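You operate a simulated robot arm through the tools that you are given. There is no shell and no other tool. Be economical: measure what you need, move in short steps, check, and stop when the job is done.

You run a simulated robot arm. Do the job below in one go: nothing can be reset, and whatever is moved stays where it is left.

Task
File the block whose fold marks show a step twice for rework, with the beige slip and a tally.
Fine: block in the rework tray; the slip from the green drawer on top of it, drawer shut again; rework slider to ONE; other blocks, sliders and the small box in the drawer stay.

It is judged by the outcome, as a careful person would: the job done as asked, and still so three seconds after it is handed in. It fails if anything else is knocked over, pushed out of place, dropped, spilled or broken. Flat cloth is picked up by pressing the open fingertips on it (5 to 10 N) and closing them slowly along it; thin cloth reads only 2 to 8 mm in the jaws.

Robot
A 7-joint arm with a two-finger parallel gripper on a trunk, on a base that drives. Base frame: it is fixed to the floor where the robot stands at the start and does not move with it; the origin is under the middle of the robot, x ahead of it, y to its left, z up; the surface under the hand at the start is at about z = 0.8. Readings come in m, degrees, newtons and seconds.
With the tool pointing down near the work surface it reaches from about 0.48 to 0.92 m from the robot's upright axis, wherever it stands. Its first joint turns from -115.0 to 115.0 degrees. Places, roughly: block [0.5, -0.9, 0.8]; block with a lot label [0.5, -1, 0.75]; good slider of the tally panel [0.8, -0.1, 1.1]; green drawer of the checking table [0.5, -0.9, 0.7]; hold slider of the tally panel [0.8, -0.1, 1]; inside of the rework tray of the checking table [0.5, -0.2, 0.8]; rework slider of the tally panel [0.8, -0.1, 1]; small beige box [0.5, -1.25, 0.75]. Payload 3.91 kg.
The TCP is the grasp point between the finger pads, 0.03 m short of the fingertips. In the tool frame z runs along the fingers and y along their closing line. The gripper opens to 0.11 m. The fingers are 0.02 m wide and 0.01 m thick; the gripper's body (0.048 by 0.112 m) begins 0.055 m behind the TCP.
Orientation is that of the tool frame in the base frame, as a unit quaternion [w, x, y, z]. With the fingers straight down and closing along the base's y, the tool's x points along the base's -x, its y along +y and its z along -z.

Tools
- The arm moves only by the tool drive_tool. Its argument "series" is a list of rows, each an object (a shift or turn left out is 0, a gripper value left out holds the last) with "dp": the shift along the base's x, y, z in m, a list of three; "angular": the turn, a rotation vector about the base's x, y, z in degrees, a list of three; "hand": the gripper command, from -1 (fully open) to 1 (shut), values between in proportion. In form: [{"dp": [dx, dy, dz], "angular": [ax, ay, az], "hand": hand}, ...]. A call has 1 to 10 rows; each row is the pose to reach, as a shift and turn from the pose commanded when the call began. A row lasts 0.2 s, in which the tool goes at most 0.05 m and 8.6 degrees; a call with a longer step from one row to the next is refused whole, and so is a gripper value outside its range. Where a pose cannot be reached the arm comes as near as it can. A force on the tool above 40 N (or 10 N above the force at the start of the call, whichever is more), or a blocked arm, ends the call early, and 0.2 s more pass. Each finger travels about 0.153 m/s and halts on what it meets, pressing with about 40 N; the grip force reading is that of the motor and also rises with nothing between the fingers. The clock runs only during rows and for 0.2 s after the last one: add rows that repeat a pose to give the fingers time. The reply holds the time, the measured pose of the TCP, the force on the tool along the base axes, the opening and the grip force, in the units named above and with some noise, with the torque about the TCP (base axes, N m) and any sound that the robot's microphone picked up.
- Cameras (640 x 400 px; columns grow to the right, rows downward): "scene" is now at [0.1917, 0.1321, 1.3625]; the picture's right is [-0.83, -0.56, 0.00], its down [-0.33, 0.48, -0.81] and it looks along [0.46, -0.67, -0.58] (base axes); focal length 278 px, centre (320, 200). "wrist" rides on the gripper at [0.072, 0.017, -0.103] in the tool frame; the picture's right is [-0.23, 0.97, 0.00], its down [-0.76, -0.18, -0.62] and it looks along [-0.61, -0.14, 0.78] (tool axes); focal length 222 px, centre (320, 200). There is no depth. A picture from a camera that has moved, and an enlarged one, comes with that camera's place and axes in the base frame and with its lens.
- snapshot(camera): a new picture of that camera. The clock stands still meanwhile.
- lift_body(by): slides the trunk up (or, below 0, down) by that many m; the arm and the scene camera ride with it, the base frame stays. It gives what a move gives, with no picture.
- roll_base(legs): drives the robot by 1 to 6 legs, each [ahead, left, turn to the left] in m, m and degrees, along the robot's own axes; the way and the turn of a leg run together, so that a leg with both is an arc; at most 1.5 m and 180 degrees a leg. The arm and the cameras ride along, it lands a little off, and it stops where it bumps. It gives what a move gives.
- turn_head(pan, tilt): turns the head with the scene camera to pan (to the left, within 80 degrees either way) and tilt (down, from -29 to 69), counted from straight ahead of the robot. It gives what a move gives.
- inspect(camera, box): a new picture of the part [left, top, right, bottom] of that camera's present view, enlarged. The clock stands still meanwhile.
- sign_off(): hands the job in; it is judged then, once.

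Work in short steps. Places have to be worked out from the pictures, the camera data and where the tool is seen: move nearer, look again, correct. Check each grasp and each placing, and mend what went wrong. You have 120 turns and 78 pictures in all, those below and enlarged ones among them. Open the gripper and draw the arm clear of the work before you hand the job in, unless the task says otherwise; then end with one line.

The tools are called after "Call:" as a command line: name --argument value ..., lists and objects as JSON in quotes. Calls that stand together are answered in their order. drive_tool: Moves the arm, as the interface text tells. Its arguments: {"type":"object","properties":{"series":{"type":"array","items":{"type":"object","properties":{"dp":{"type":"array","items":{"type":"number"}},"angular":{"type":"array","items":{"type":"number"}},"hand":{"type":"number"}}}}},"required":["series"]} The other tools are called the same way: lift_body (by) slides the trunk up or down; roll_base (legs) drives the base; turn_head (pan, tilt) turns the head that bears the scene camera; snapshot (camera) takes a picture; inspect (camera, box) takes an enlarged picture of a part of a camera's view; sign_off () hands the job in.

At the start:

```text
time: 0.0
eef_pos: [0.4037, -0.3818, 1.14]
ee_rot: [0.0, 0.0, 1.0, 0.0]
contact_force: [-0.4, 0.5, 0.4]
moment: [0.0, -0.03, 0.01]
width: 0.11
grasp_force: 0.1
trunk travel left (down, up): [-0.7, 0.29]
robot x, y, heading: [0.0026, -0.0019, 0.0]
head pan, tilt: [-55.8, 35.5]
```

scene: 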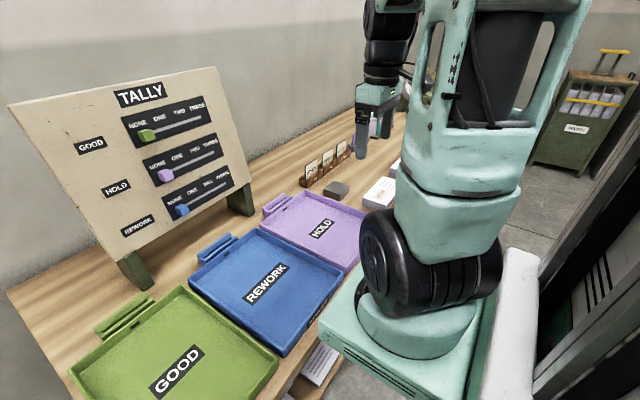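
wrist: 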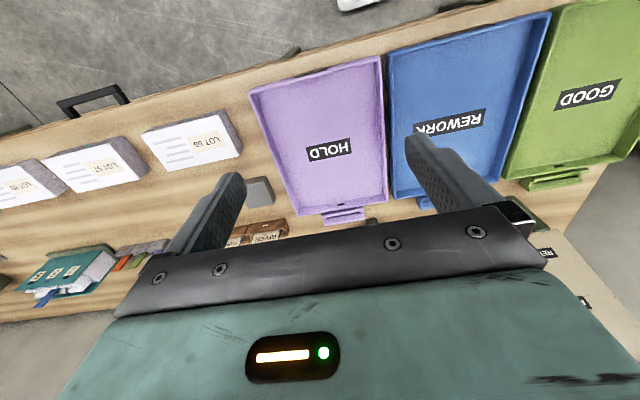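

The wrist view shows at least three labelled blocks along the table toward -y. I'll inspect the blocks from here, first by turning the head to the right.

Call:
turn_head --pan -75 --tilt 35

Call:
snapshot --camera "scene"

Call:
inspect --camera "wrist" --box '[0, 60, 320, 260]'

```text
time: 0.8
eef_pos: [0.4029, -0.3822, 1.141]
ee_rot: [0.0, 0.0, 1.0, 0.0]
contact_force: [-0.8, 0.9, 0.2]
moment: [0.0, 0.03, -0.04]
width: 0.1098
grasp_force: 0.1
trunk travel left (down, up): [-0.7, 0.29]
robot x, y, heading: [0.0015, -0.0021, -0.0]
head pan, tilt: [-75.0, 35.0]
```

```text
75 pictures are left
camera scene: at [0.1652, 0.1197, 1.3632], right [-0.97, -0.26, 0.0], down [-0.15, 0.55, -0.82], along [0.21, -0.79, -0.57], focal length 278 px, centre (320, 200)
```

scene: 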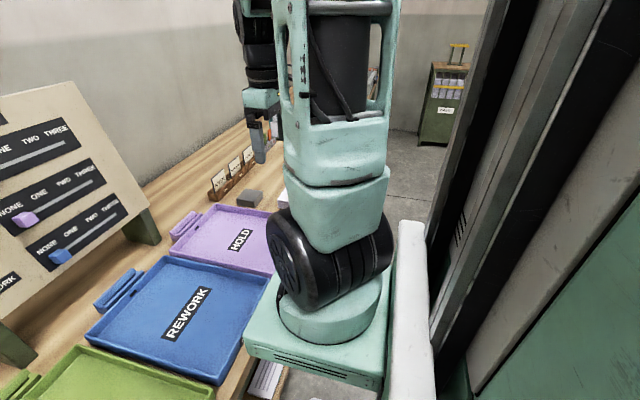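

```text
2.00 times, centred on (160, 160) of wrist
camera zoom: at [0.3321, -0.3653, 1.2437], right [0.23, 0.97, 0.0], down [0.76, -0.18, 0.62], along [0.61, -0.14, -0.78], focal length 444 px, centre (640, 280)
```

zoom: 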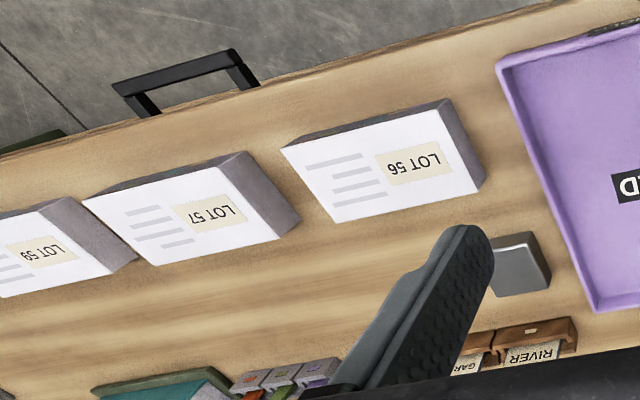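

The blocks (LOT 56, 57, 59...) sit along the table at about x 0.5. I'll drive sideways to the right in order to view their sides.

Call:
roll_base --legs '[[0, -0.4, 0]]'

Call:
snapshot --camera "wrist"

Call:
snapshot --camera "scene"

```text
time: 3.3
eef_pos: [0.4079, -0.7841, 1.1402]
ee_rot: [0.0, -0.003, 1.0, 0.001]
contact_force: [-0.1, 0.6, 0.3]
moment: [-0.03, -0.01, -0.02]
width: 0.11
grasp_force: 0.0
trunk travel left (down, up): [-0.7, 0.29]
robot x, y, heading: [0.0028, -0.406, 0.4]
head pan, tilt: [-75.0, 35.0]
```

```text
73 pictures are left
camera wrist: at [0.3359, -0.7676, 1.2437], right [0.22, 0.98, 0.0], down [0.76, -0.17, 0.62], along [0.61, -0.14, -0.78], focal length 222 px, centre (320, 200)
```

wrist: 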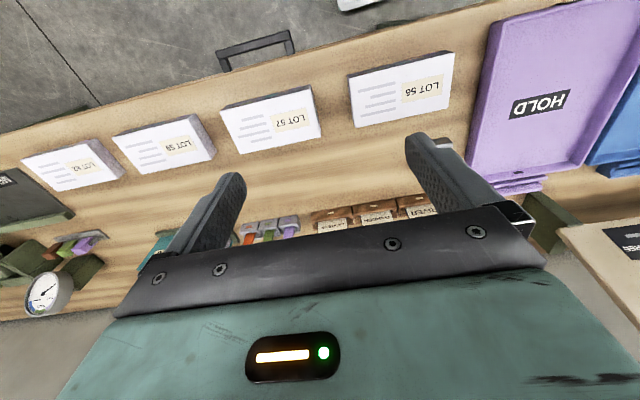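

```text
72 pictures are left
camera scene: at [0.1658, -0.2837, 1.3632], right [-0.96, -0.27, 0.0], down [-0.15, 0.55, -0.82], along [0.22, -0.79, -0.57], focal length 278 px, centre (320, 200)
```

scene: 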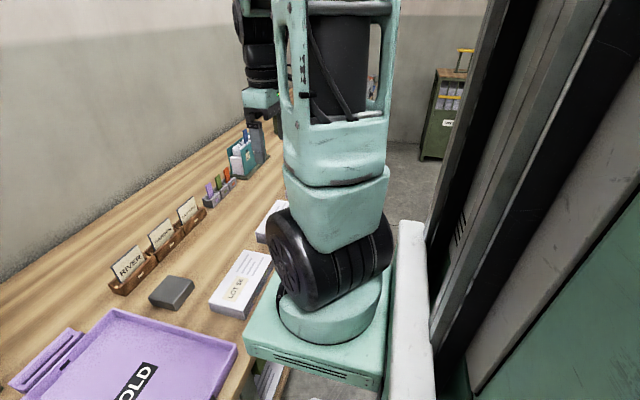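

Four labelled blocks show; I'll zoom in on their sides for marks.

Call:
inspect --camera "wrist" --box '[0, 90, 230, 210]'

Call:
inspect --camera "scene" --box '[190, 180, 300, 330]'

```text
2.78 times, centred on (115, 150) of wrist
camera zoom: at [0.3359, -0.7676, 1.2437], right [0.22, 0.98, 0.0], down [0.76, -0.17, 0.62], along [0.61, -0.14, -0.78], focal length 618 px, centre (890, 339)
```

zoom: 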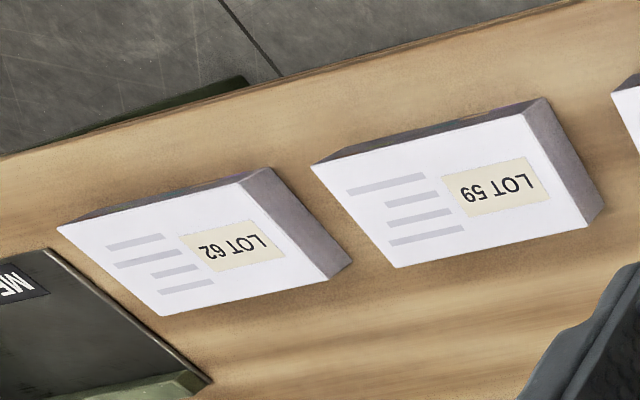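

```text
2.67 times, centred on (245, 255) of scene
camera zoom: at [0.1658, -0.2837, 1.3632], right [-0.96, -0.27, 0.0], down [-0.15, 0.55, -0.82], along [0.22, -0.79, -0.57], focal length 740 px, centre (520, 53)
```

zoom: 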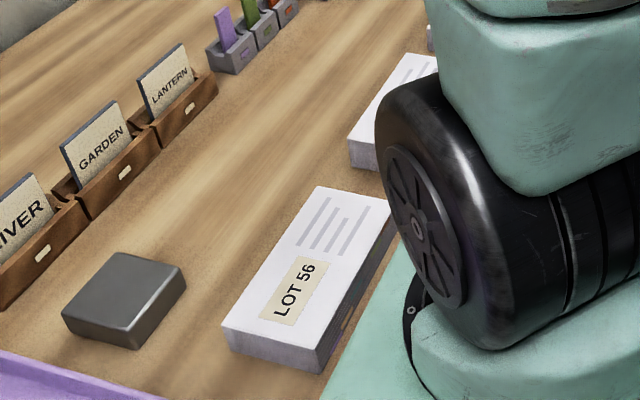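

The robot-facing (-x) sides look like they carry marks. I'll lower the arm and tilt the wrist camera to look at them.

Call:
drive_tool --series '[{"dp": [-0.02, 0, -0.04], "angular": [0, -8, 0]}, {"dp": [-0.04, 0, -0.08], "angular": [0, -16, 0]}, {"dp": [-0.06, 0, -0.12], "angular": [0, -24, 0]}, {"dp": [-0.08, 0, -0.16], "angular": [0, -24, 0]}, {"dp": [-0.08, 0, -0.16], "angular": [0, -24, 0]}]'

Call:
snapshot --camera "wrist"

```text
time: 4.5
eef_pos: [0.3317, -0.8002, 0.9823]
ee_rot: [0.207, -0.002, 0.978, 0.0]
contact_force: [-0.6, -0.4, 0.1]
moment: [-0.04, -0.01, -0.02]
width: 0.11
grasp_force: 0.0
out of reach, approached as far as the arm can: row 3, 4, 5
trunk travel left (down, up): [-0.7, 0.29]
robot x, y, heading: [-0.0011, -0.4044, 0.3]
head pan, tilt: [-75.0, 35.0]
```

```text
69 pictures are left
camera wrist: at [0.2237, -0.7841, 1.0476], right [0.2, 0.97, 0.09], down [0.44, -0.17, 0.88], along [0.87, -0.14, -0.47], focal length 222 px, centre (320, 200)
```

wrist: 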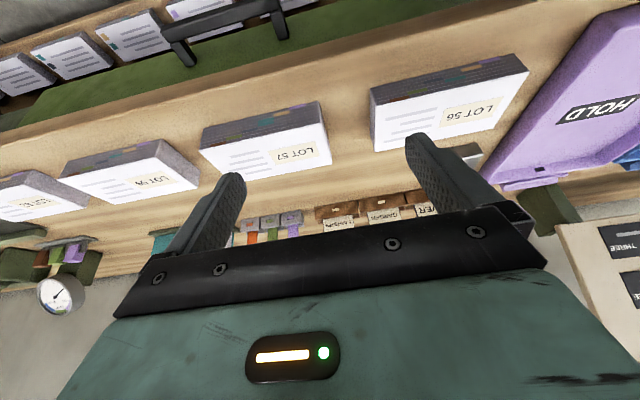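

Coloured marks appear on the robot-facing spines. There are also more blocks on a lower shelf; zooming.

Call:
inspect --camera "wrist" --box '[350, 40, 550, 165]'

Call:
inspect --camera "wrist" --box '[180, 80, 350, 186]'

Call:
inspect --camera "wrist" --box '[0, 120, 210, 250]'

Call:
inspect --camera "wrist" --box '[0, 0, 330, 120]'

```text
3.20 times, centred on (450, 102) of wrist
camera zoom: at [0.2237, -0.7841, 1.0476], right [0.2, 0.97, 0.09], down [0.44, -0.17, 0.88], along [0.87, -0.14, -0.47], focal length 711 px, centre (-96, 512)
```

zoom: 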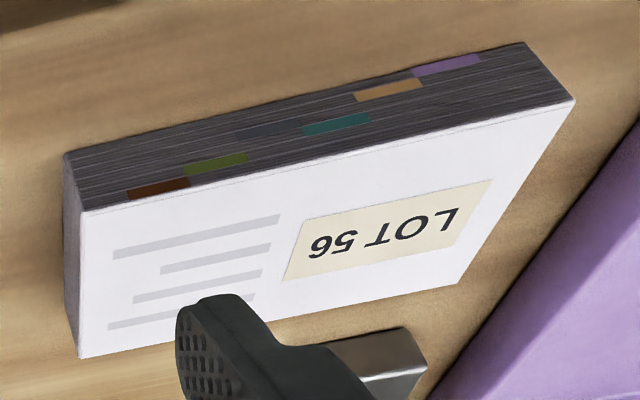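

```text
3.76 times, centred on (265, 133) of wrist
camera zoom: at [0.2237, -0.7841, 1.0476], right [0.2, 0.97, 0.09], down [0.44, -0.17, 0.88], along [0.87, -0.14, -0.47], focal length 836 px, centre (527, 452)
```

zoom: 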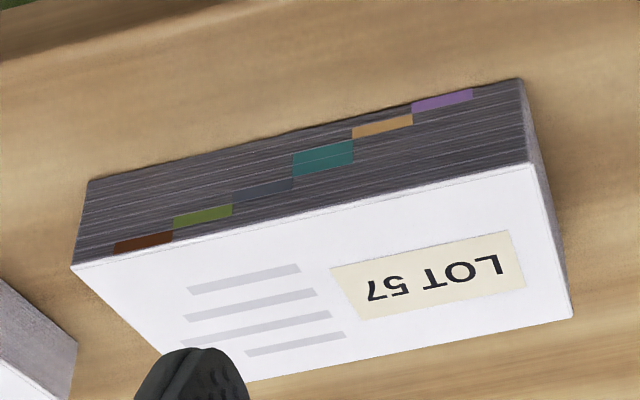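

```text
3.05 times, centred on (105, 185) of wrist
camera zoom: at [0.2237, -0.7841, 1.0476], right [0.2, 0.97, 0.09], down [0.44, -0.17, 0.88], along [0.87, -0.14, -0.47], focal length 677 px, centre (975, 246)
```

zoom: 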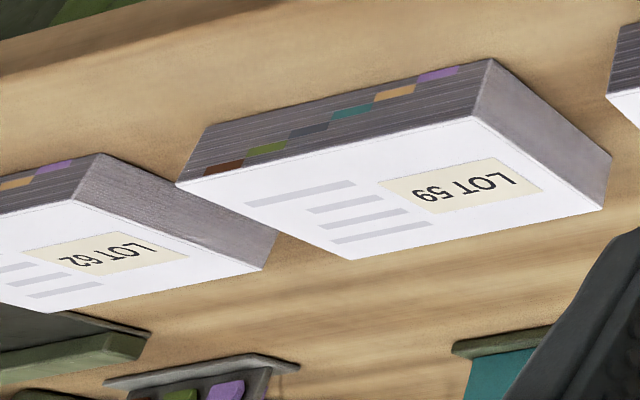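

```text
1.94 times, centred on (165, 60) of wrist
camera zoom: at [0.2237, -0.7841, 1.0476], right [0.2, 0.97, 0.09], down [0.44, -0.17, 0.88], along [0.87, -0.14, -0.47], focal length 431 px, centre (621, 472)
```

zoom: 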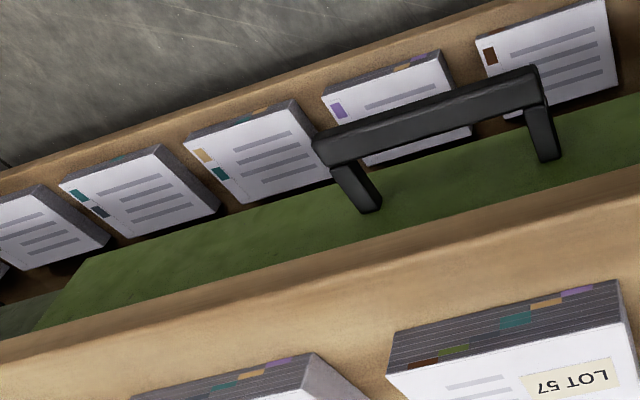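

LOT 57's teal step is clearly doubled; 56 and 59 have single steps. Triangulating gives LOT 57 at x 0.418–0.503, y −0.968 to −0.805, top z ≈0.84. The handle is at about (0.337, −0.907, 0.70). I'll raise the arm, straighten it and turn it so the fingers close along x.

Call:
drive_tool --series '[{"dp": [0.03, -0.01, 0.03], "angular": [0, 8, 0]}, {"dp": [0.06, -0.03, 0.06], "angular": [0, 16, 0]}, {"dp": [0.09, -0.05, 0.08], "angular": [0, 24, 0]}, {"dp": [0.12, -0.08, 0.09], "angular": [0, 24, 0]}, {"dp": [0.12, -0.08, 0.09], "angular": [0, 24, 0]}]'

Call:
drive_tool --series '[{"angular": [0, 0, -8.5]}, {"angular": [0, 0, -17]}, {"angular": [0, 0, -25.5]}, {"angular": [0, 0, -34]}, {"angular": [0, 0, -42.5]}, {"angular": [0, 0, -51]}, {"angular": [0, 0, -59.5]}, {"angular": [0, 0, -68]}, {"angular": [0, 0, -76.5]}, {"angular": [0, 0, -85]}]'

Call:
snapshot --camera "wrist"

```text
time: 5.7
eef_pos: [0.4499, -0.8791, 1.071]
ee_rot: [0.001, -0.003, 1.0, -0.001]
contact_force: [-0.3, 0.1, 0.2]
moment: [-0.01, 0.01, 0.02]
width: 0.1099
grasp_force: 0.0
trunk travel left (down, up): [-0.7, 0.29]
robot x, y, heading: [0.0005, -0.403, 0.3]
head pan, tilt: [-75.0, 35.0]
```

```text
time: 7.9
eef_pos: [0.4495, -0.8794, 1.0724]
ee_rot: [0.0, 0.675, 0.738, 0.0]
contact_force: [-0.6, -0.3, -0.5]
moment: [-0.01, 0.02, -0.02]
width: 0.11
grasp_force: 0.0
trunk travel left (down, up): [-0.7, 0.29]
robot x, y, heading: [0.0037, -0.4056, 0.5]
head pan, tilt: [-75.0, 35.0]
```

```text
64 pictures are left
camera wrist: at [0.4602, -0.8064, 1.1765], right [0.99, -0.14, 0.0], down [-0.11, -0.78, 0.62], along [-0.09, -0.62, -0.78], focal length 222 px, centre (320, 200)
```

wrist: 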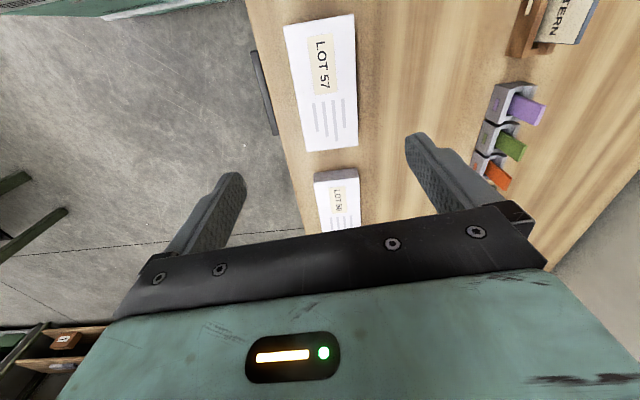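

The block centre works out to about (0.4565, −0.8875), square to the axes, with the table at z≈0.80. I'll align the last 5° and descend most of the way.

Call:
drive_tool --series '[{"dp": [0.007, -0.008, 0], "angular": [0, 0, -5.1]}, {"dp": [0.007, -0.008, -0.04], "angular": [0, 0, -5.1]}, {"dp": [0.007, -0.008, -0.08], "angular": [0, 0, -5.1]}, {"dp": [0.007, -0.008, -0.12], "angular": [0, 0, -5.1]}, {"dp": [0.007, -0.008, -0.16], "angular": [0, 0, -5.1]}, {"dp": [0.007, -0.008, -0.16], "angular": [0, 0, -5.1]}]'

Call:
snapshot --camera "wrist"

```text
time: 9.3
eef_pos: [0.4558, -0.8884, 0.911]
ee_rot: [0.0, 0.706, 0.708, 0.0]
contact_force: [-0.2, 0.2, 0.2]
moment: [0.01, 0.02, 0.0]
width: 0.1098
grasp_force: 0.1
trunk travel left (down, up): [-0.7, 0.29]
robot x, y, heading: [-0.0022, -0.4009, 0.2]
head pan, tilt: [-75.0, 35.0]
```

```text
63 pictures are left
camera wrist: at [0.4745, -0.8157, 1.0148], right [0.97, -0.22, 0.0], down [-0.17, -0.76, 0.62], along [-0.14, -0.61, -0.78], focal length 222 px, centre (320, 200)
```

wrist: 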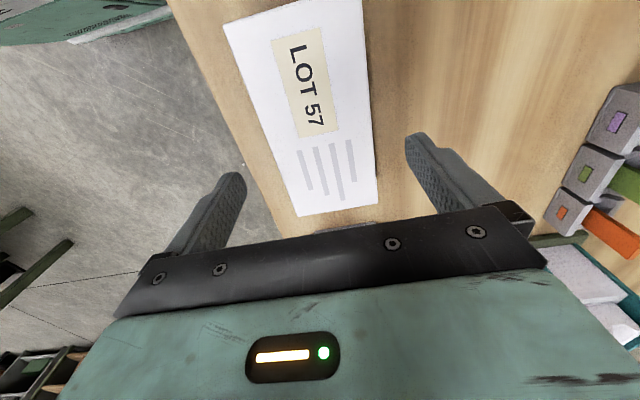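

Alignment is confirmed (block x 0.413–0.500). I'll descend to z≈0.839 and close.

Call:
drive_tool --series '[{"dp": [0.0005, 0, -0.04]}, {"dp": [0.0005, 0, -0.072]}, {"dp": [0.0005, 0, -0.072]}]'

Call:
drive_tool --series '[{"hand": 0.2}, {"hand": 0.4}, {"hand": 0.6}, {"hand": 0.6}]'

```text
time: 10.1
eef_pos: [0.4562, -0.8877, 0.8394]
ee_rot: [0.0, 0.706, 0.708, 0.0]
contact_force: [-0.2, -0.9, 0.3]
moment: [-0.01, 0.0, 0.02]
width: 0.1101
grasp_force: 0.0
trunk travel left (down, up): [-0.7, 0.29]
robot x, y, heading: [0.0055, -0.4025, 0.4]
head pan, tilt: [-75.0, 35.0]
```

```text
time: 11.1
eef_pos: [0.4569, -0.8878, 0.8401]
ee_rot: [0.0, 0.705, 0.709, 0.001]
contact_force: [-0.4, 0.6, 0.0]
moment: [-0.13, -0.05, -0.04]
width: 0.0846
grasp_force: 40.3
trunk travel left (down, up): [-0.7, 0.29]
robot x, y, heading: [0.0035, -0.4043, 0.7]
head pan, tilt: [-75.0, 35.0]
```

Gripped at 0.0846 m wide. I'll lift it.

Call:
drive_tool --series '[{"dp": [0, 0, 0.04]}, {"dp": [0, 0, 0.08]}, {"dp": [0, 0, 0.12]}, {"dp": [0, 0, 0.16]}, {"dp": [0, 0, 0.2]}, {"dp": [0, 0, 0.2]}]'

Call:
snapshot --camera "wrist"

```text
time: 12.5
eef_pos: [0.4567, -0.8868, 1.0378]
ee_rot: [0.001, 0.705, 0.709, 0.0]
contact_force: [-0.8, 0.6, -4.0]
moment: [-0.02, -0.01, 0.03]
width: 0.085
grasp_force: 39.7
trunk travel left (down, up): [-0.7, 0.29]
robot x, y, heading: [0.0022, -0.4023, 0.3]
head pan, tilt: [-75.0, 35.0]
```

```text
62 pictures are left
camera wrist: at [0.4745, -0.8154, 1.1419], right [0.97, -0.22, 0.0], down [-0.17, -0.76, 0.62], along [-0.14, -0.61, -0.78], focal length 222 px, centre (320, 200)
```

wrist: 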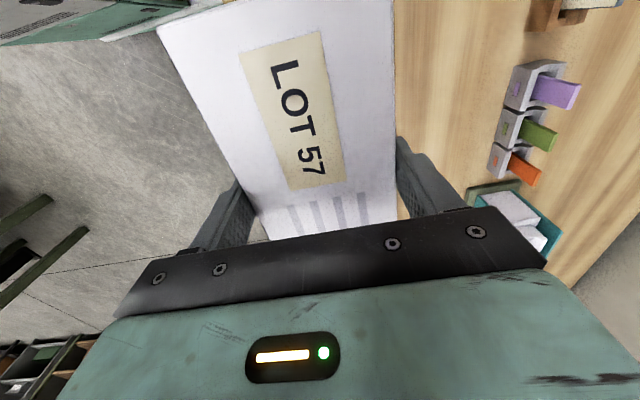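

Held firmly (about 4 N of weight). From the first scene picture, the rework tray spans about x 0.40–0.72, y −0.285 to −0.04. I'll carry the block there, turning it so its long side lies along x.

Call:
drive_tool --series '[{"dp": [0.018, 0.045, 0], "angular": [0, 0, 8.5]}, {"dp": [0.036, 0.09, 0], "angular": [0, 0, 17]}, {"dp": [0.054, 0.135, 0], "angular": [0, 0, 25.5]}, {"dp": [0.072, 0.18, 0], "angular": [0, 0, 34]}, {"dp": [0.09, 0.225, 0], "angular": [0, 0, 42.5]}, {"dp": [0.095, 0.27, 0], "angular": [0, 0, 51]}, {"dp": [0.095, 0.315, 0], "angular": [0, 0, 59.5]}, {"dp": [0.095, 0.36, 0], "angular": [0, 0, 68]}, {"dp": [0.095, 0.405, 0], "angular": [0, 0, 76.5]}, {"dp": [0.095, 0.45, 0], "angular": [0, 0, 85]}]'

Call:
drive_tool --series '[{"dp": [0, 0.045, 0], "angular": [0, 0, 4.6]}, {"dp": [0, 0.09, 0], "angular": [0, 0, 4.6]}, {"dp": [0, 0.135, 0], "angular": [0, 0, 4.6]}, {"dp": [0, 0.18, 0], "angular": [0, 0, 4.6]}, {"dp": [0, 0.18, 0], "angular": [0, 0, 4.6]}]'

Call:
snapshot --camera "wrist"

Call:
snapshot --camera "scene"

```text
time: 14.7
eef_pos: [0.5506, -0.4375, 1.0408]
ee_rot: [0.0, 0.04, 0.999, 0.0]
contact_force: [-0.3, -1.0, -3.2]
moment: [0.05, -0.03, -0.02]
width: 0.085
grasp_force: 39.4
trunk travel left (down, up): [-0.7, 0.29]
robot x, y, heading: [-0.0014, -0.4031, 0.3]
head pan, tilt: [-75.0, 35.0]
```

```text
time: 15.9
eef_pos: [0.5512, -0.2554, 1.0391]
ee_rot: [0.0, 0.002, 1.0, 0.0]
contact_force: [-0.2, -0.2, -3.4]
moment: [0.01, -0.01, 0.03]
width: 0.085
grasp_force: 39.8
trunk travel left (down, up): [-0.7, 0.29]
robot x, y, heading: [-0.0003, -0.4048, 0.2]
head pan, tilt: [-75.0, 35.0]
```

```text
61 pictures are left
camera wrist: at [0.4791, -0.2388, 1.1435], right [0.23, 0.97, 0.0], down [0.76, -0.18, 0.62], along [0.61, -0.14, -0.78], focal length 222 px, centre (320, 200)
```

wrist: 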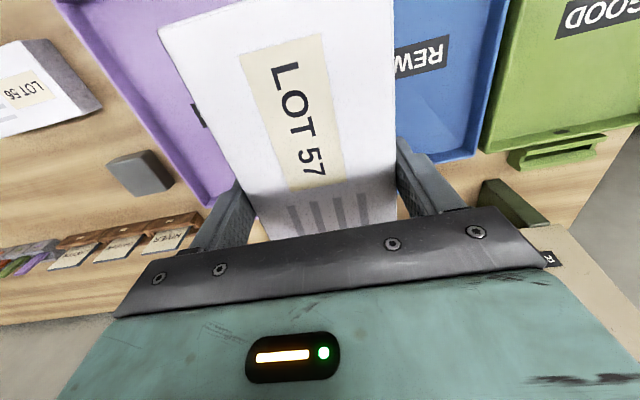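

```text
60 pictures are left
camera scene: at [0.1658, -0.2837, 1.3632], right [-0.96, -0.27, 0.0], down [-0.15, 0.55, -0.82], along [0.22, -0.79, -0.57], focal length 278 px, centre (320, 200)
```

scene: 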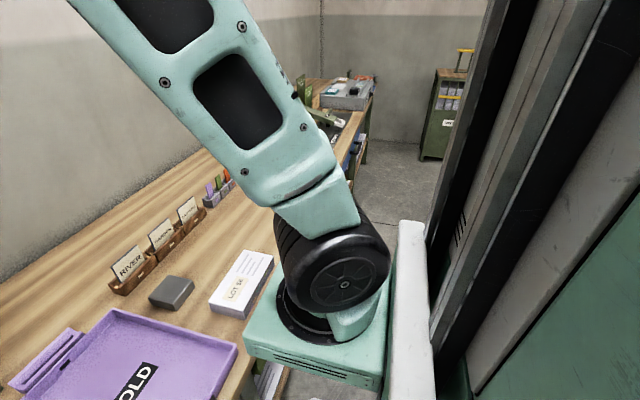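

The tray's +y edge is at about y −0.03 and the label is centred near −0.15. I'll move to y≈−0.163 and partly descend, then look from the scene camera.

Call:
drive_tool --series '[{"dp": [0.002, 0.046, 0]}, {"dp": [0.004, 0.092, 0]}, {"dp": [0.004, 0.092, -0.04]}, {"dp": [0.004, 0.092, -0.08]}, {"dp": [0.004, 0.092, -0.12]}, {"dp": [0.004, 0.092, -0.12]}]'

Call:
turn_head --pan 5 --tilt 45

Call:
snapshot --camera "scene"

Call:
snapshot --camera "wrist"

```text
time: 17.3
eef_pos: [0.555, -0.1671, 0.9191]
ee_rot: [0.0, 0.001, 1.0, 0.0]
contact_force: [-0.2, -0.2, -4.4]
moment: [0.02, 0.02, -0.03]
width: 0.0845
grasp_force: 40.0
trunk travel left (down, up): [-0.7, 0.29]
robot x, y, heading: [0.0045, -0.407, 0.5]
head pan, tilt: [-75.0, 35.0]
```

```text
time: 18.9
eef_pos: [0.5541, -0.168, 0.9197]
ee_rot: [0.0, 0.001, 1.0, -0.001]
contact_force: [-0.4, -1.2, -4.2]
moment: [-0.02, 0.0, 0.02]
width: 0.085
grasp_force: 39.7
trunk travel left (down, up): [-0.7, 0.29]
robot x, y, heading: [0.0022, -0.405, 0.3]
head pan, tilt: [5.0, 45.0]
```

```text
59 pictures are left
camera scene: at [0.2235, -0.1911, 1.3483], right [0.09, -1.0, 0.0], down [-0.7, -0.07, -0.71], along [0.7, 0.07, -0.71], focal length 278 px, centre (320, 200)
```

scene: 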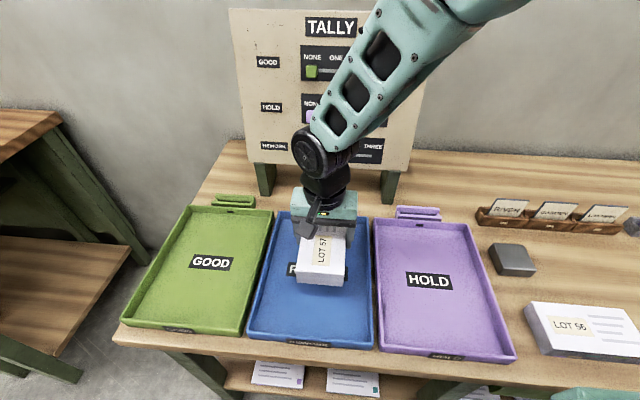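

```text
58 pictures are left
camera wrist: at [0.484, -0.1508, 1.0239], right [0.23, 0.97, 0.0], down [0.76, -0.18, 0.62], along [0.61, -0.14, -0.78], focal length 222 px, centre (320, 200)
```

wrist: 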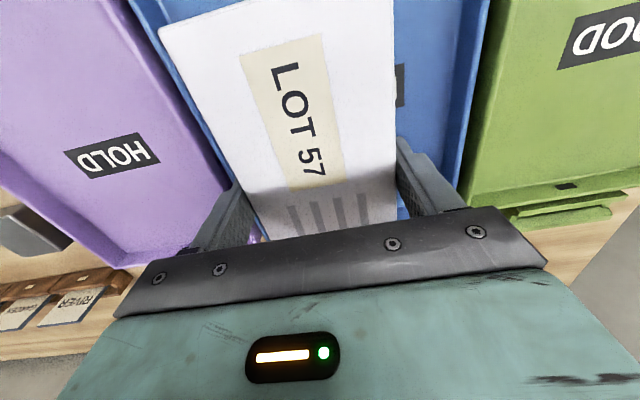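

The block hangs over the rework tray (tray centre y ≈ −0.157). I'll shift slightly and lower until contact.

Call:
drive_tool --series '[{"dp": [0, 0.009, -0.035]}, {"dp": [0, 0.009, -0.06]}, {"dp": [0, 0.009, -0.068]}, {"dp": [0, 0.009, -0.072]}, {"dp": [0, 0.009, -0.072]}]'

```text
time: 20.1
eef_pos: [0.5566, -0.1569, 0.8492]
ee_rot: [0.0, 0.001, 1.0, 0.0]
contact_force: [0.1, 0.4, -3.4]
moment: [-0.02, 0.02, 0.0]
width: 0.0848
grasp_force: 40.2
trunk travel left (down, up): [-0.7, 0.29]
robot x, y, heading: [-0.0012, -0.4077, 0.6]
head pan, tilt: [5.0, 45.0]
```

No contact yet, so I'll lower in small steps.

Call:
drive_tool --series '[{"dp": [0, 0, -0.002]}, {"dp": [0, 0, -0.004]}, {"dp": [0, 0, -0.005]}, {"dp": [0, 0, -0.005]}]'

```text
time: 21.1
eef_pos: [0.5569, -0.1572, 0.8457]
ee_rot: [0.002, 0.002, 1.0, 0.002]
contact_force: [2.2, -7.5, 37.9]
moment: [-0.57, 0.38, -0.19]
width: 0.0847
grasp_force: 40.2
trunk travel left (down, up): [-0.7, 0.29]
robot x, y, heading: [0.0042, -0.4091, 0.6]
head pan, tilt: [5.0, 45.0]
```

The block has touched down. I'll relax upward slightly, open and rise.

Call:
drive_tool --series '[{"dp": [0, 0, 0.002]}, {"dp": [0, 0, 0.002], "hand": 0}, {"dp": [0, 0, 0.002], "hand": -1}, {"dp": [0, 0, 0.002], "hand": -1}, {"dp": [0, 0, 0.04], "hand": -1}, {"dp": [0, 0, 0.08], "hand": -1}, {"dp": [0, 0, 0.12], "hand": -1}, {"dp": [0, 0, 0.16], "hand": -1}, {"dp": [0, 0, 0.2], "hand": -1}]'

Call:
snapshot --camera "wrist"

Call:
snapshot --camera "scene"

```text
time: 23.1
eef_pos: [0.5556, -0.1575, 1.0428]
ee_rot: [-0.001, 0.001, 1.0, -0.001]
contact_force: [0.1, -0.1, 0.0]
moment: [0.0, -0.03, 0.01]
width: 0.11
grasp_force: 0.1
trunk travel left (down, up): [-0.7, 0.29]
robot x, y, heading: [0.0019, -0.4046, 0.2]
head pan, tilt: [5.0, 45.0]
```

```text
57 pictures are left
camera wrist: at [0.4858, -0.1398, 1.1466], right [0.23, 0.97, 0.0], down [0.76, -0.18, 0.62], along [0.61, -0.14, -0.78], focal length 222 px, centre (320, 200)
```

wrist: 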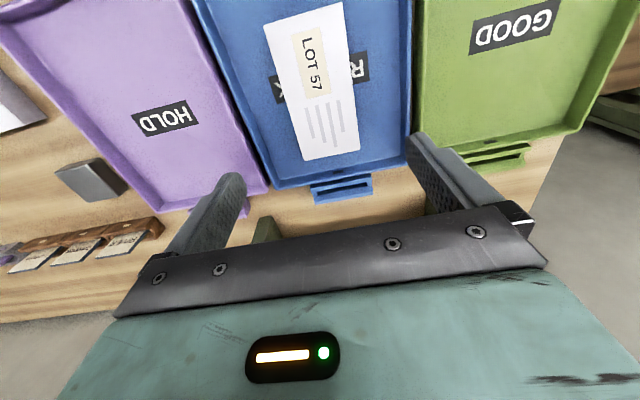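

```text
56 pictures are left
camera scene: at [0.2236, -0.1909, 1.3482], right [0.09, -1.0, 0.0], down [-0.7, -0.07, -0.71], along [0.7, 0.07, -0.71], focal length 278 px, centre (320, 200)
```

scene: 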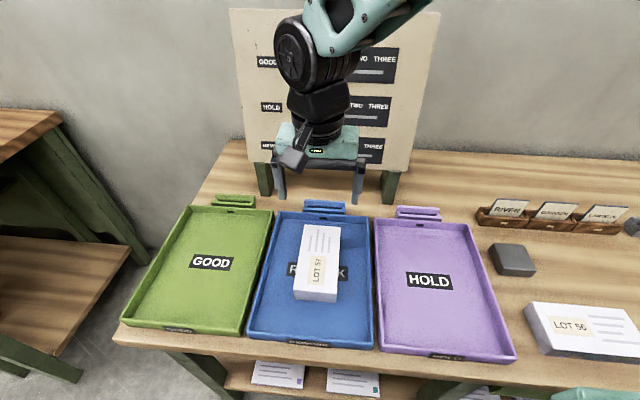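

The block is in the rework tray. I'll move the arm aside to the right and view the tally panel.

Call:
drive_tool --series '[{"dp": [0, -0.045, 0]}, {"dp": [0, -0.09, 0]}, {"dp": [0, -0.135, 0]}, {"dp": [0, -0.18, 0]}, {"dp": [0, -0.225, 0]}, {"dp": [0, -0.27, 0]}, {"dp": [0, -0.315, 0]}, {"dp": [0, -0.36, 0]}, {"dp": [0, -0.405, 0]}, {"dp": [0, -0.405, 0]}]'

Call:
turn_head --pan 5 --tilt 25

Call:
snapshot --camera "scene"

```text
time: 25.3
eef_pos: [0.5575, -0.5634, 1.0416]
ee_rot: [0.0, 0.001, 1.0, 0.0]
contact_force: [0.6, 0.7, 0.2]
moment: [0.01, -0.03, -0.02]
width: 0.1103
grasp_force: 0.0
trunk travel left (down, up): [-0.7, 0.29]
robot x, y, heading: [0.0026, -0.4028, 0.4]
head pan, tilt: [5.0, 45.0]
```

```text
time: 26.1
eef_pos: [0.5562, -0.5619, 1.0418]
ee_rot: [0.0, 0.001, 1.0, 0.0]
contact_force: [-0.7, 0.8, 0.3]
moment: [0.01, 0.03, 0.02]
width: 0.1097
grasp_force: 0.0
trunk travel left (down, up): [-0.7, 0.29]
robot x, y, heading: [0.0022, -0.4048, 0.6]
head pan, tilt: [5.0, 25.0]
```

```text
55 pictures are left
camera scene: at [0.2341, -0.1902, 1.3789], right [0.09, -1.0, 0.0], down [-0.42, -0.04, -0.91], along [0.9, 0.08, -0.42], focal length 278 px, centre (320, 200)
```

scene: 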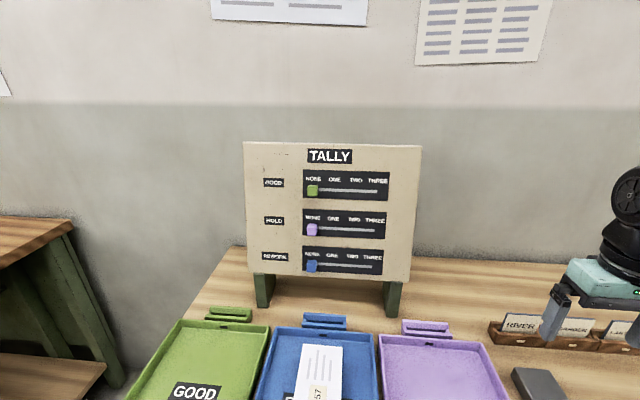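

I'll zoom in on the panel.

Call:
inspect --camera "scene" --box '[240, 165, 430, 285]'

```text
3.33 times, centred on (335, 225) of scene
camera zoom: at [0.2341, -0.1902, 1.3789], right [0.09, -1.0, 0.0], down [-0.42, -0.04, -0.91], along [0.9, 0.08, -0.42], focal length 925 px, centre (270, 117)
```

zoom: 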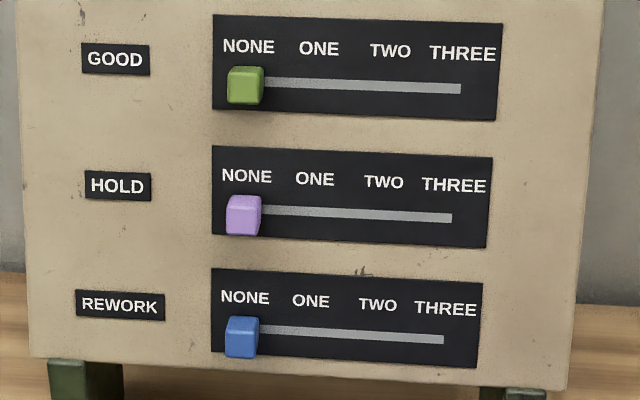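

The rework knob is at about (0.774, −0.121, 0.948), the panel leans about 12° back, and the NONE→ONE spacing is about 0.048 m toward −y. I'll bring the hand in front of it, tilted 60° forward.

Call:
drive_tool --series '[{"dp": [0.005, 0.044, 0], "angular": [0, -6, 0]}, {"dp": [0.01, 0.088, 0], "angular": [0, -12, 0]}, {"dp": [0.015, 0.132, 0], "angular": [0, -18, 0]}, {"dp": [0.02, 0.176, 0], "angular": [0, -24, 0]}, {"dp": [0.025, 0.22, 0], "angular": [0, -30, 0]}, {"dp": [0.03, 0.264, 0], "angular": [0, -36, 0]}, {"dp": [0.035, 0.308, 0], "angular": [0, -42, 0]}, {"dp": [0.04, 0.352, 0], "angular": [0, -48, 0]}, {"dp": [0.045, 0.396, 0], "angular": [0, -54, 0]}, {"dp": [0.05, 0.441, 0], "angular": [0, -60, 0]}]'

Call:
snapshot --camera "wrist"

Call:
snapshot --camera "scene"

```text
time: 28.3
eef_pos: [0.6029, -0.1194, 1.0451]
ee_rot: [0.5, 0.001, 0.866, 0.001]
contact_force: [0.5, -1.1, -0.1]
moment: [0.01, 0.02, 0.03]
width: 0.1101
grasp_force: 0.1
trunk travel left (down, up): [-0.7, 0.29]
robot x, y, heading: [0.0027, -0.4049, 0.1]
head pan, tilt: [5.0, 25.0]
```

```text
53 pictures are left
camera wrist: at [0.4786, -0.1033, 1.0342], right [0.12, 0.97, 0.2], down [-0.16, -0.18, 0.97], along [0.98, -0.14, 0.14], focal length 222 px, centre (320, 200)
```

wrist: 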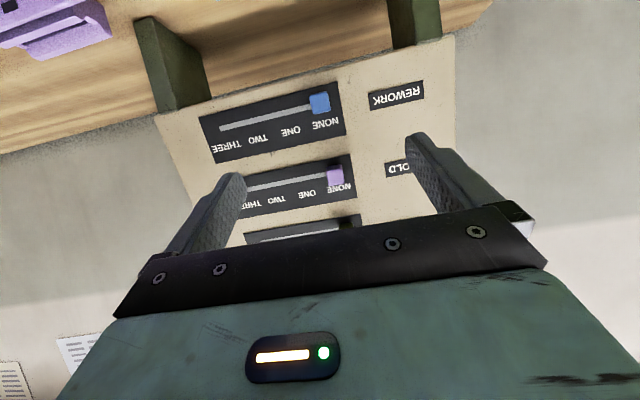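

```text
52 pictures are left
camera scene: at [0.2342, -0.1908, 1.3791], right [0.09, -1.0, 0.0], down [-0.42, -0.04, -0.91], along [0.9, 0.08, -0.42], focal length 278 px, centre (320, 200)
```

scene: 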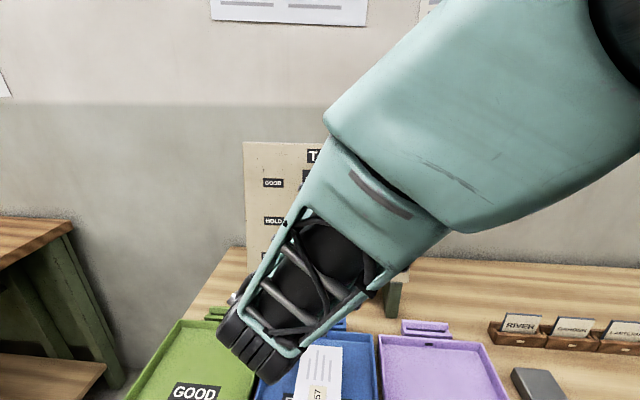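

Both views agree the rework knob is at (0.774, −0.1205, 0.952) and ONE is at y≈−0.169. I'll approach with open fingers straddling the knob.

Call:
drive_tool --series '[{"dp": [0.036, -0.001, -0.02]}, {"dp": [0.072, -0.001, -0.04]}, {"dp": [0.108, -0.001, -0.06]}, {"dp": [0.14, -0.001, -0.078]}, {"dp": [0.14, -0.001, -0.078]}]'

Call:
snapshot --camera "wrist"

```text
time: 29.5
eef_pos: [0.7464, -0.1209, 0.9655]
ee_rot: [0.5, 0.001, 0.866, 0.0]
contact_force: [-0.3, -0.1, -0.7]
moment: [-0.01, 0.0, 0.02]
width: 0.1099
grasp_force: 0.1
trunk travel left (down, up): [-0.7, 0.29]
robot x, y, heading: [0.0017, -0.4063, 0.6]
head pan, tilt: [5.0, 25.0]
```

```text
51 pictures are left
camera wrist: at [0.6214, -0.1041, 0.9551], right [0.11, 0.97, 0.2], down [-0.16, -0.18, 0.97], along [0.98, -0.14, 0.13], focal length 222 px, centre (320, 200)
```

wrist: 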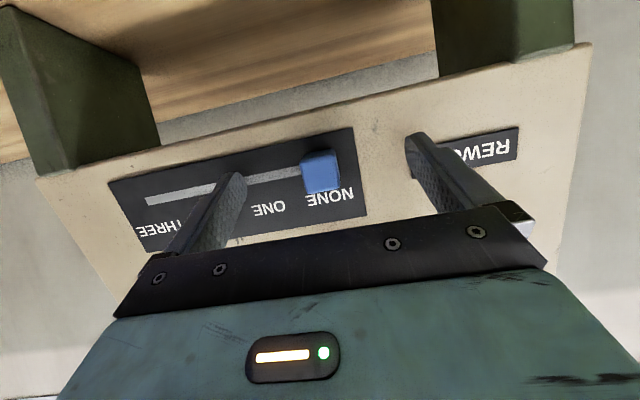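

The fingertips straddle the knob at its height. I'll advance about 1 cm and close gently.

Call:
drive_tool --series '[{"dp": [0.005, 0, 0.001]}, {"dp": [0.01, 0, 0.002]}, {"dp": [0.01, 0, 0.002]}]'

Call:
drive_tool --series '[{"hand": -0.4}, {"hand": 0}, {"hand": 0.3}, {"hand": 0.6}, {"hand": 0.6}]'

Call:
snapshot --camera "wrist"

```text
time: 30.2
eef_pos: [0.7517, -0.1206, 0.966]
ee_rot: [0.498, 0.001, 0.867, 0.0]
contact_force: [-15.1, -5.9, 8.9]
moment: [-0.12, -0.2, -0.08]
width: 0.1083
grasp_force: 0.1
trunk travel left (down, up): [-0.7, 0.29]
robot x, y, heading: [0.0025, -0.4064, 0.4]
head pan, tilt: [5.0, 25.0]
stopped in row 3: the force on the tool passed its limit at 42 N (the readings are from after the stop); the commanded pose is now the measured one
```

```text
time: 31.4
eef_pos: [0.7498, -0.1209, 0.9651]
ee_rot: [0.497, 0.0, 0.868, 0.001]
contact_force: [-25.6, -8.5, 8.9]
moment: [-0.13, -0.12, -0.37]
width: 0.0324
grasp_force: 10.5
trunk travel left (down, up): [-0.7, 0.29]
robot x, y, heading: [0.0023, -0.4053, 0.2]
head pan, tilt: [5.0, 25.0]
```

```text
50 pictures are left
camera wrist: at [0.6257, -0.1043, 0.9558], right [0.12, 0.97, 0.2], down [-0.15, -0.18, 0.97], along [0.98, -0.14, 0.13], focal length 222 px, centre (320, 200)
```

wrist: 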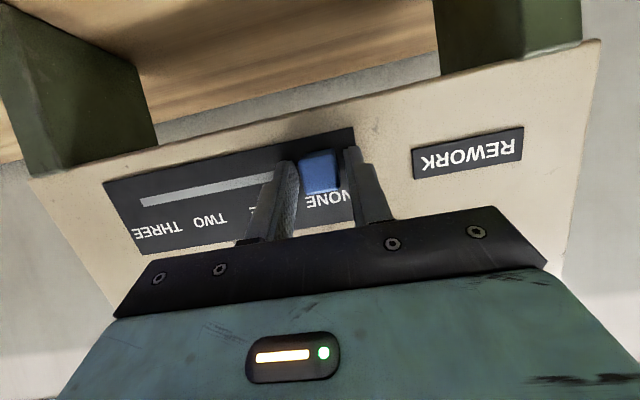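

The fingertips are pressing on the panel. I'll back off 4 mm and close fully on the knob.

Call:
drive_tool --series '[{"dp": [-0.004, 0, 0.001], "hand": 0.6}, {"dp": [-0.004, 0, 0.001], "hand": 0.7}, {"dp": [-0.004, 0, 0.001], "hand": 0.7}]'

```text
time: 32.2
eef_pos: [0.7494, -0.1219, 0.9661]
ee_rot: [0.498, 0.002, 0.867, -0.001]
contact_force: [17.8, 2.7, -4.2]
moment: [-0.02, -0.66, 0.84]
width: 0.0218
grasp_force: 45.3
trunk travel left (down, up): [-0.7, 0.29]
robot x, y, heading: [0.0016, -0.4072, 0.3]
head pan, tilt: [5.0, 25.0]
```

The knob is gripped (22 mm). I'll slide it 48 mm toward −y, easing the pull.

Call:
drive_tool --series '[{"dp": [0.002, 0, 0]}, {"dp": [0.002, -0.01, 0]}, {"dp": [0.002, -0.02, 0]}, {"dp": [0.002, -0.03, 0]}, {"dp": [0.002, -0.04, 0]}, {"dp": [0.002, -0.048, 0]}, {"dp": [0.002, -0.048, 0]}]'

Call:
snapshot --camera "wrist"

```text
time: 33.8
eef_pos: [0.7509, -0.1691, 0.9664]
ee_rot: [0.497, 0.001, 0.868, 0.0]
contact_force: [12.2, 1.0, -0.5]
moment: [-0.22, 1.26, 0.27]
width: 0.0218
grasp_force: 44.8
trunk travel left (down, up): [-0.7, 0.29]
robot x, y, heading: [-0.0001, -0.4038, 0.6]
head pan, tilt: [5.0, 25.0]
```

```text
49 pictures are left
camera wrist: at [0.6256, -0.1516, 0.9563], right [0.12, 0.97, 0.2], down [-0.15, -0.18, 0.97], along [0.98, -0.14, 0.13], focal length 222 px, centre (320, 200)
```

wrist: 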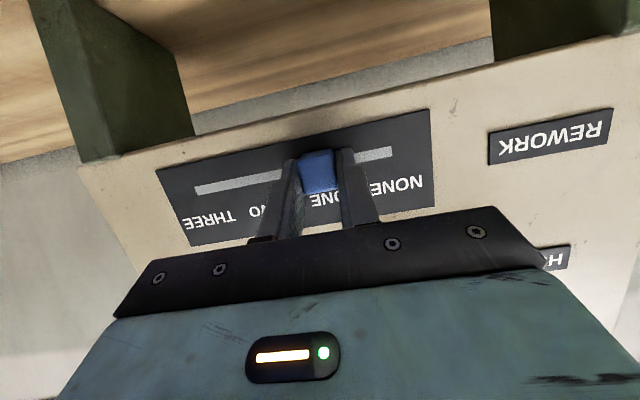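

The knob moved with the hand to y≈−0.169. I'll open and back straight off, then check.

Call:
drive_tool --series '[{"dp": [0, 0, 0], "hand": 0.5}, {"dp": [0, 0, 0], "hand": 0.2}, {"dp": [0, 0, 0], "hand": 0.2}, {"dp": [-0.03, 0, 0.015], "hand": 0.2}, {"dp": [-0.07, 0, 0.035], "hand": 0.2}, {"dp": [-0.11, 0, 0.055], "hand": 0.2}, {"dp": [-0.15, 0, 0.075], "hand": 0.0}, {"dp": [-0.15, 0, 0.075], "hand": -1}]'

Call:
snapshot --camera "wrist"

```text
time: 35.6
eef_pos: [0.5988, -0.1659, 1.0421]
ee_rot: [0.496, 0.0, 0.868, 0.0]
contact_force: [0.5, -0.2, -0.6]
moment: [0.0, -0.01, 0.02]
width: 0.1099
grasp_force: 0.0
trunk travel left (down, up): [-0.7, 0.29]
robot x, y, heading: [-0.0019, -0.4017, 0.7]
head pan, tilt: [5.0, 25.0]
```

```text
48 pictures are left
camera wrist: at [0.4737, -0.1503, 1.0317], right [0.12, 0.97, 0.2], down [-0.15, -0.18, 0.97], along [0.98, -0.14, 0.13], focal length 222 px, centre (320, 200)
```

wrist: 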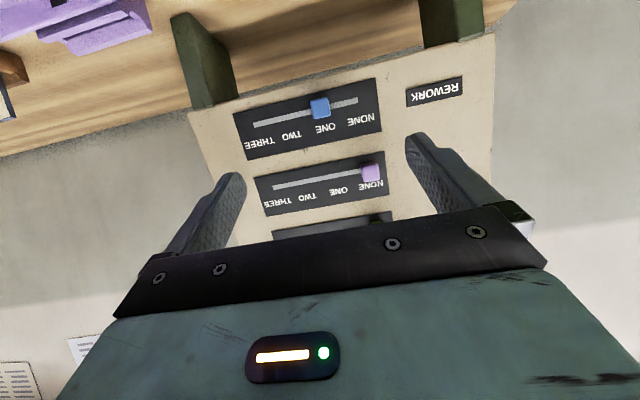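

The rework knob sits under ONE and the HOLD slider is untouched. Next is the drawer: the wrist views showed clear floor behind, so I'll drive diagonally back and right to stand in front of it with room to pull.

Call:
roll_base --legs '[[-0.2, 0, 0], [-0.25, -0.4, 0]]'

Call:
turn_head --pan -10 --tilt 40

Call:
snapshot --camera "scene"

Call:
snapshot --camera "wrist"

```text
time: 39.6
eef_pos: [0.148, -0.5695, 1.0421]
ee_rot: [0.497, 0.005, 0.868, -0.001]
contact_force: [-0.1, -0.4, -0.6]
moment: [0.03, 0.01, 0.01]
width: 0.1102
grasp_force: 0.0
trunk travel left (down, up): [-0.7, 0.29]
robot x, y, heading: [-0.4509, -0.8003, -0.4]
head pan, tilt: [5.0, 25.0]
```

```text
time: 40.4
eef_pos: [0.1486, -0.5697, 1.0419]
ee_rot: [0.497, 0.007, 0.867, -0.003]
contact_force: [-0.8, -1.0, 0.0]
moment: [-0.02, 0.04, 0.0]
width: 0.1099
grasp_force: 0.1
trunk travel left (down, up): [-0.7, 0.29]
robot x, y, heading: [-0.4515, -0.8015, -0.3]
head pan, tilt: [-10.0, 40.0]
```

```text
47 pictures are left
camera scene: at [-0.2251, -0.612, 1.3557], right [-0.18, -0.98, 0.0], down [-0.63, 0.11, -0.77], along [0.75, -0.14, -0.64], focal length 278 px, centre (320, 200)
```

scene: 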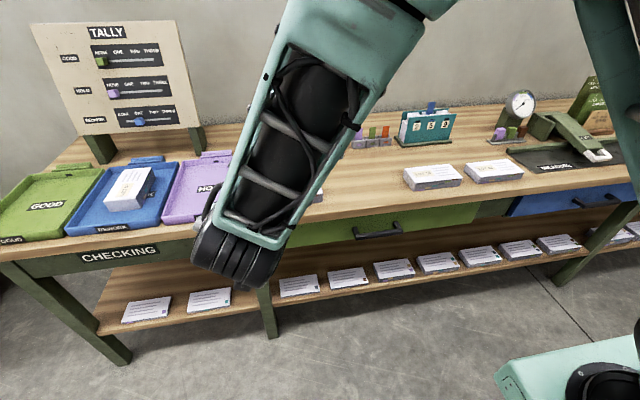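

```text
46 pictures are left
camera wrist: at [0.0239, -0.5521, 1.0316], right [0.13, 0.97, 0.2], down [-0.15, -0.18, 0.97], along [0.98, -0.15, 0.13], focal length 222 px, centre (320, 200)
```

wrist: 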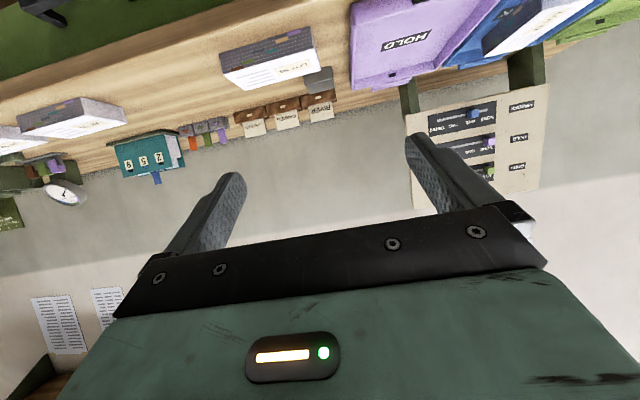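

From here the green drawer and handle (centre about (0.35, −0.91, 0.70)) are clear in front. I'll pitch the hand to horizontal while moving to the handle's y.

Call:
drive_tool --series '[{"dp": [0, -0.042, -0.018], "angular": [0, -3.75, 0]}, {"dp": [0, -0.084, -0.036], "angular": [0, -7.5, 0]}, {"dp": [0, -0.126, -0.054], "angular": [0, -11.25, 0]}, {"dp": [0, -0.168, -0.072], "angular": [0, -15, 0]}, {"dp": [0, -0.21, -0.09], "angular": [0, -18.75, 0]}, {"dp": [0, -0.252, -0.108], "angular": [0, -22.5, 0]}, {"dp": [0, -0.294, -0.126], "angular": [0, -26.25, 0]}, {"dp": [0, -0.336, -0.142], "angular": [0, -30, 0]}, {"dp": [0, -0.336, -0.142], "angular": [0, -30, 0]}]'

Call:
drive_tool --series '[{"angular": [8.5, 0, 0]}, {"angular": [17, 0, 0]}, {"angular": [25.5, 0, 0]}, {"angular": [34, 0, 0]}, {"angular": [42.5, 0, 0]}, {"angular": [51, 0, 0]}, {"angular": [59.5, 0, 0]}, {"angular": [68, 0, 0]}, {"angular": [76.5, 0, 0]}, {"angular": [85, 0, 0]}]'

Call:
snapshot --camera "wrist"

```text
time: 42.4
eef_pos: [0.2117, -0.8209, 0.9473]
ee_rot: [0.703, 0.008, 0.712, -0.006]
contact_force: [0.4, 0.3, 0.2]
moment: [0.01, 0.02, -0.04]
width: 0.1099
grasp_force: 0.0
out of reach, approached as far as the arm can: row 5, 6, 7, 8, 9
trunk travel left (down, up): [-0.7, 0.29]
robot x, y, heading: [-0.4566, -0.802, -0.2]
head pan, tilt: [-10.0, 40.0]
```

```text
time: 44.6
eef_pos: [0.2349, -0.8333, 1.1553]
ee_rot: [0.492, 0.496, 0.554, 0.452]
contact_force: [-0.2, 1.6, -0.4]
moment: [0.01, 0.0, -0.12]
width: 0.1101
grasp_force: 0.1
out of reach, approached as far as the arm can: row 1, 2, 3, 4, 5, 6, 7, 8, 9, 10
trunk travel left (down, up): [-0.7, 0.29]
robot x, y, heading: [-0.452, -0.8003, -0.6]
head pan, tilt: [-10.0, 40.0]
```

```text
45 pictures are left
camera wrist: at [0.1337, -0.7605, 1.1762], right [0.11, -0.13, 0.99], down [-0.62, -0.78, -0.04], along [0.78, -0.61, -0.17], focal length 222 px, centre (320, 200)
```

wrist: 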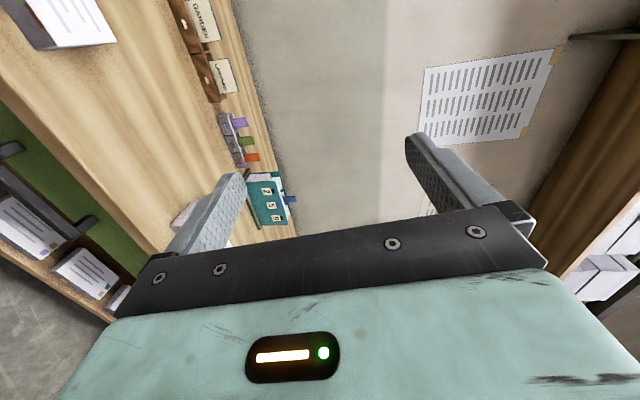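

The horizontal pose is only reachable higher relative to the trunk. I'll lower the trunk so this pose comes down to the handle's height (fingertips are still about 7 cm short of the table).

Call:
lift_body --by -0.42

Call:
snapshot --camera "wrist"

Call:
snapshot --camera "scene"

```text
refused: -0.42 is not a number from -0.4 to 0.4
```

```text
44 pictures are left
camera wrist: at [0.1337, -0.7605, 1.1762], right [0.11, -0.13, 0.99], down [-0.62, -0.78, -0.04], along [0.78, -0.61, -0.17], focal length 222 px, centre (320, 200)
```

wrist: 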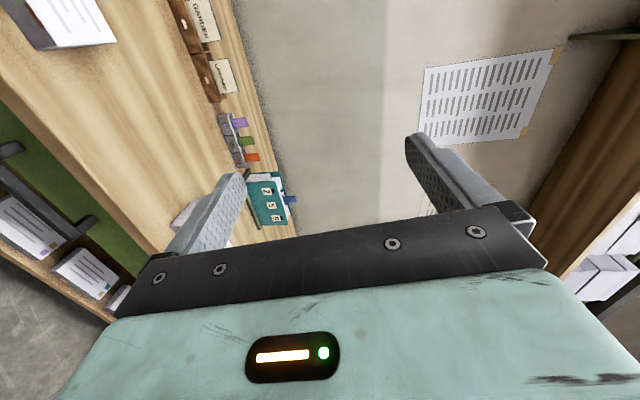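

```text
43 pictures are left
camera scene: at [-0.2251, -0.6109, 1.3555], right [-0.18, -0.98, 0.0], down [-0.63, 0.11, -0.77], along [0.75, -0.14, -0.64], focal length 278 px, centre (320, 200)
```

scene: 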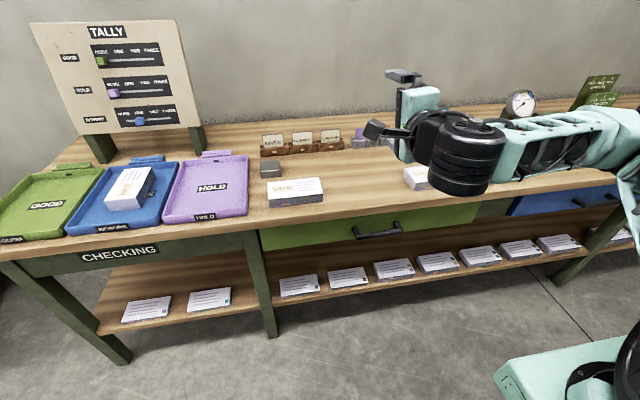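

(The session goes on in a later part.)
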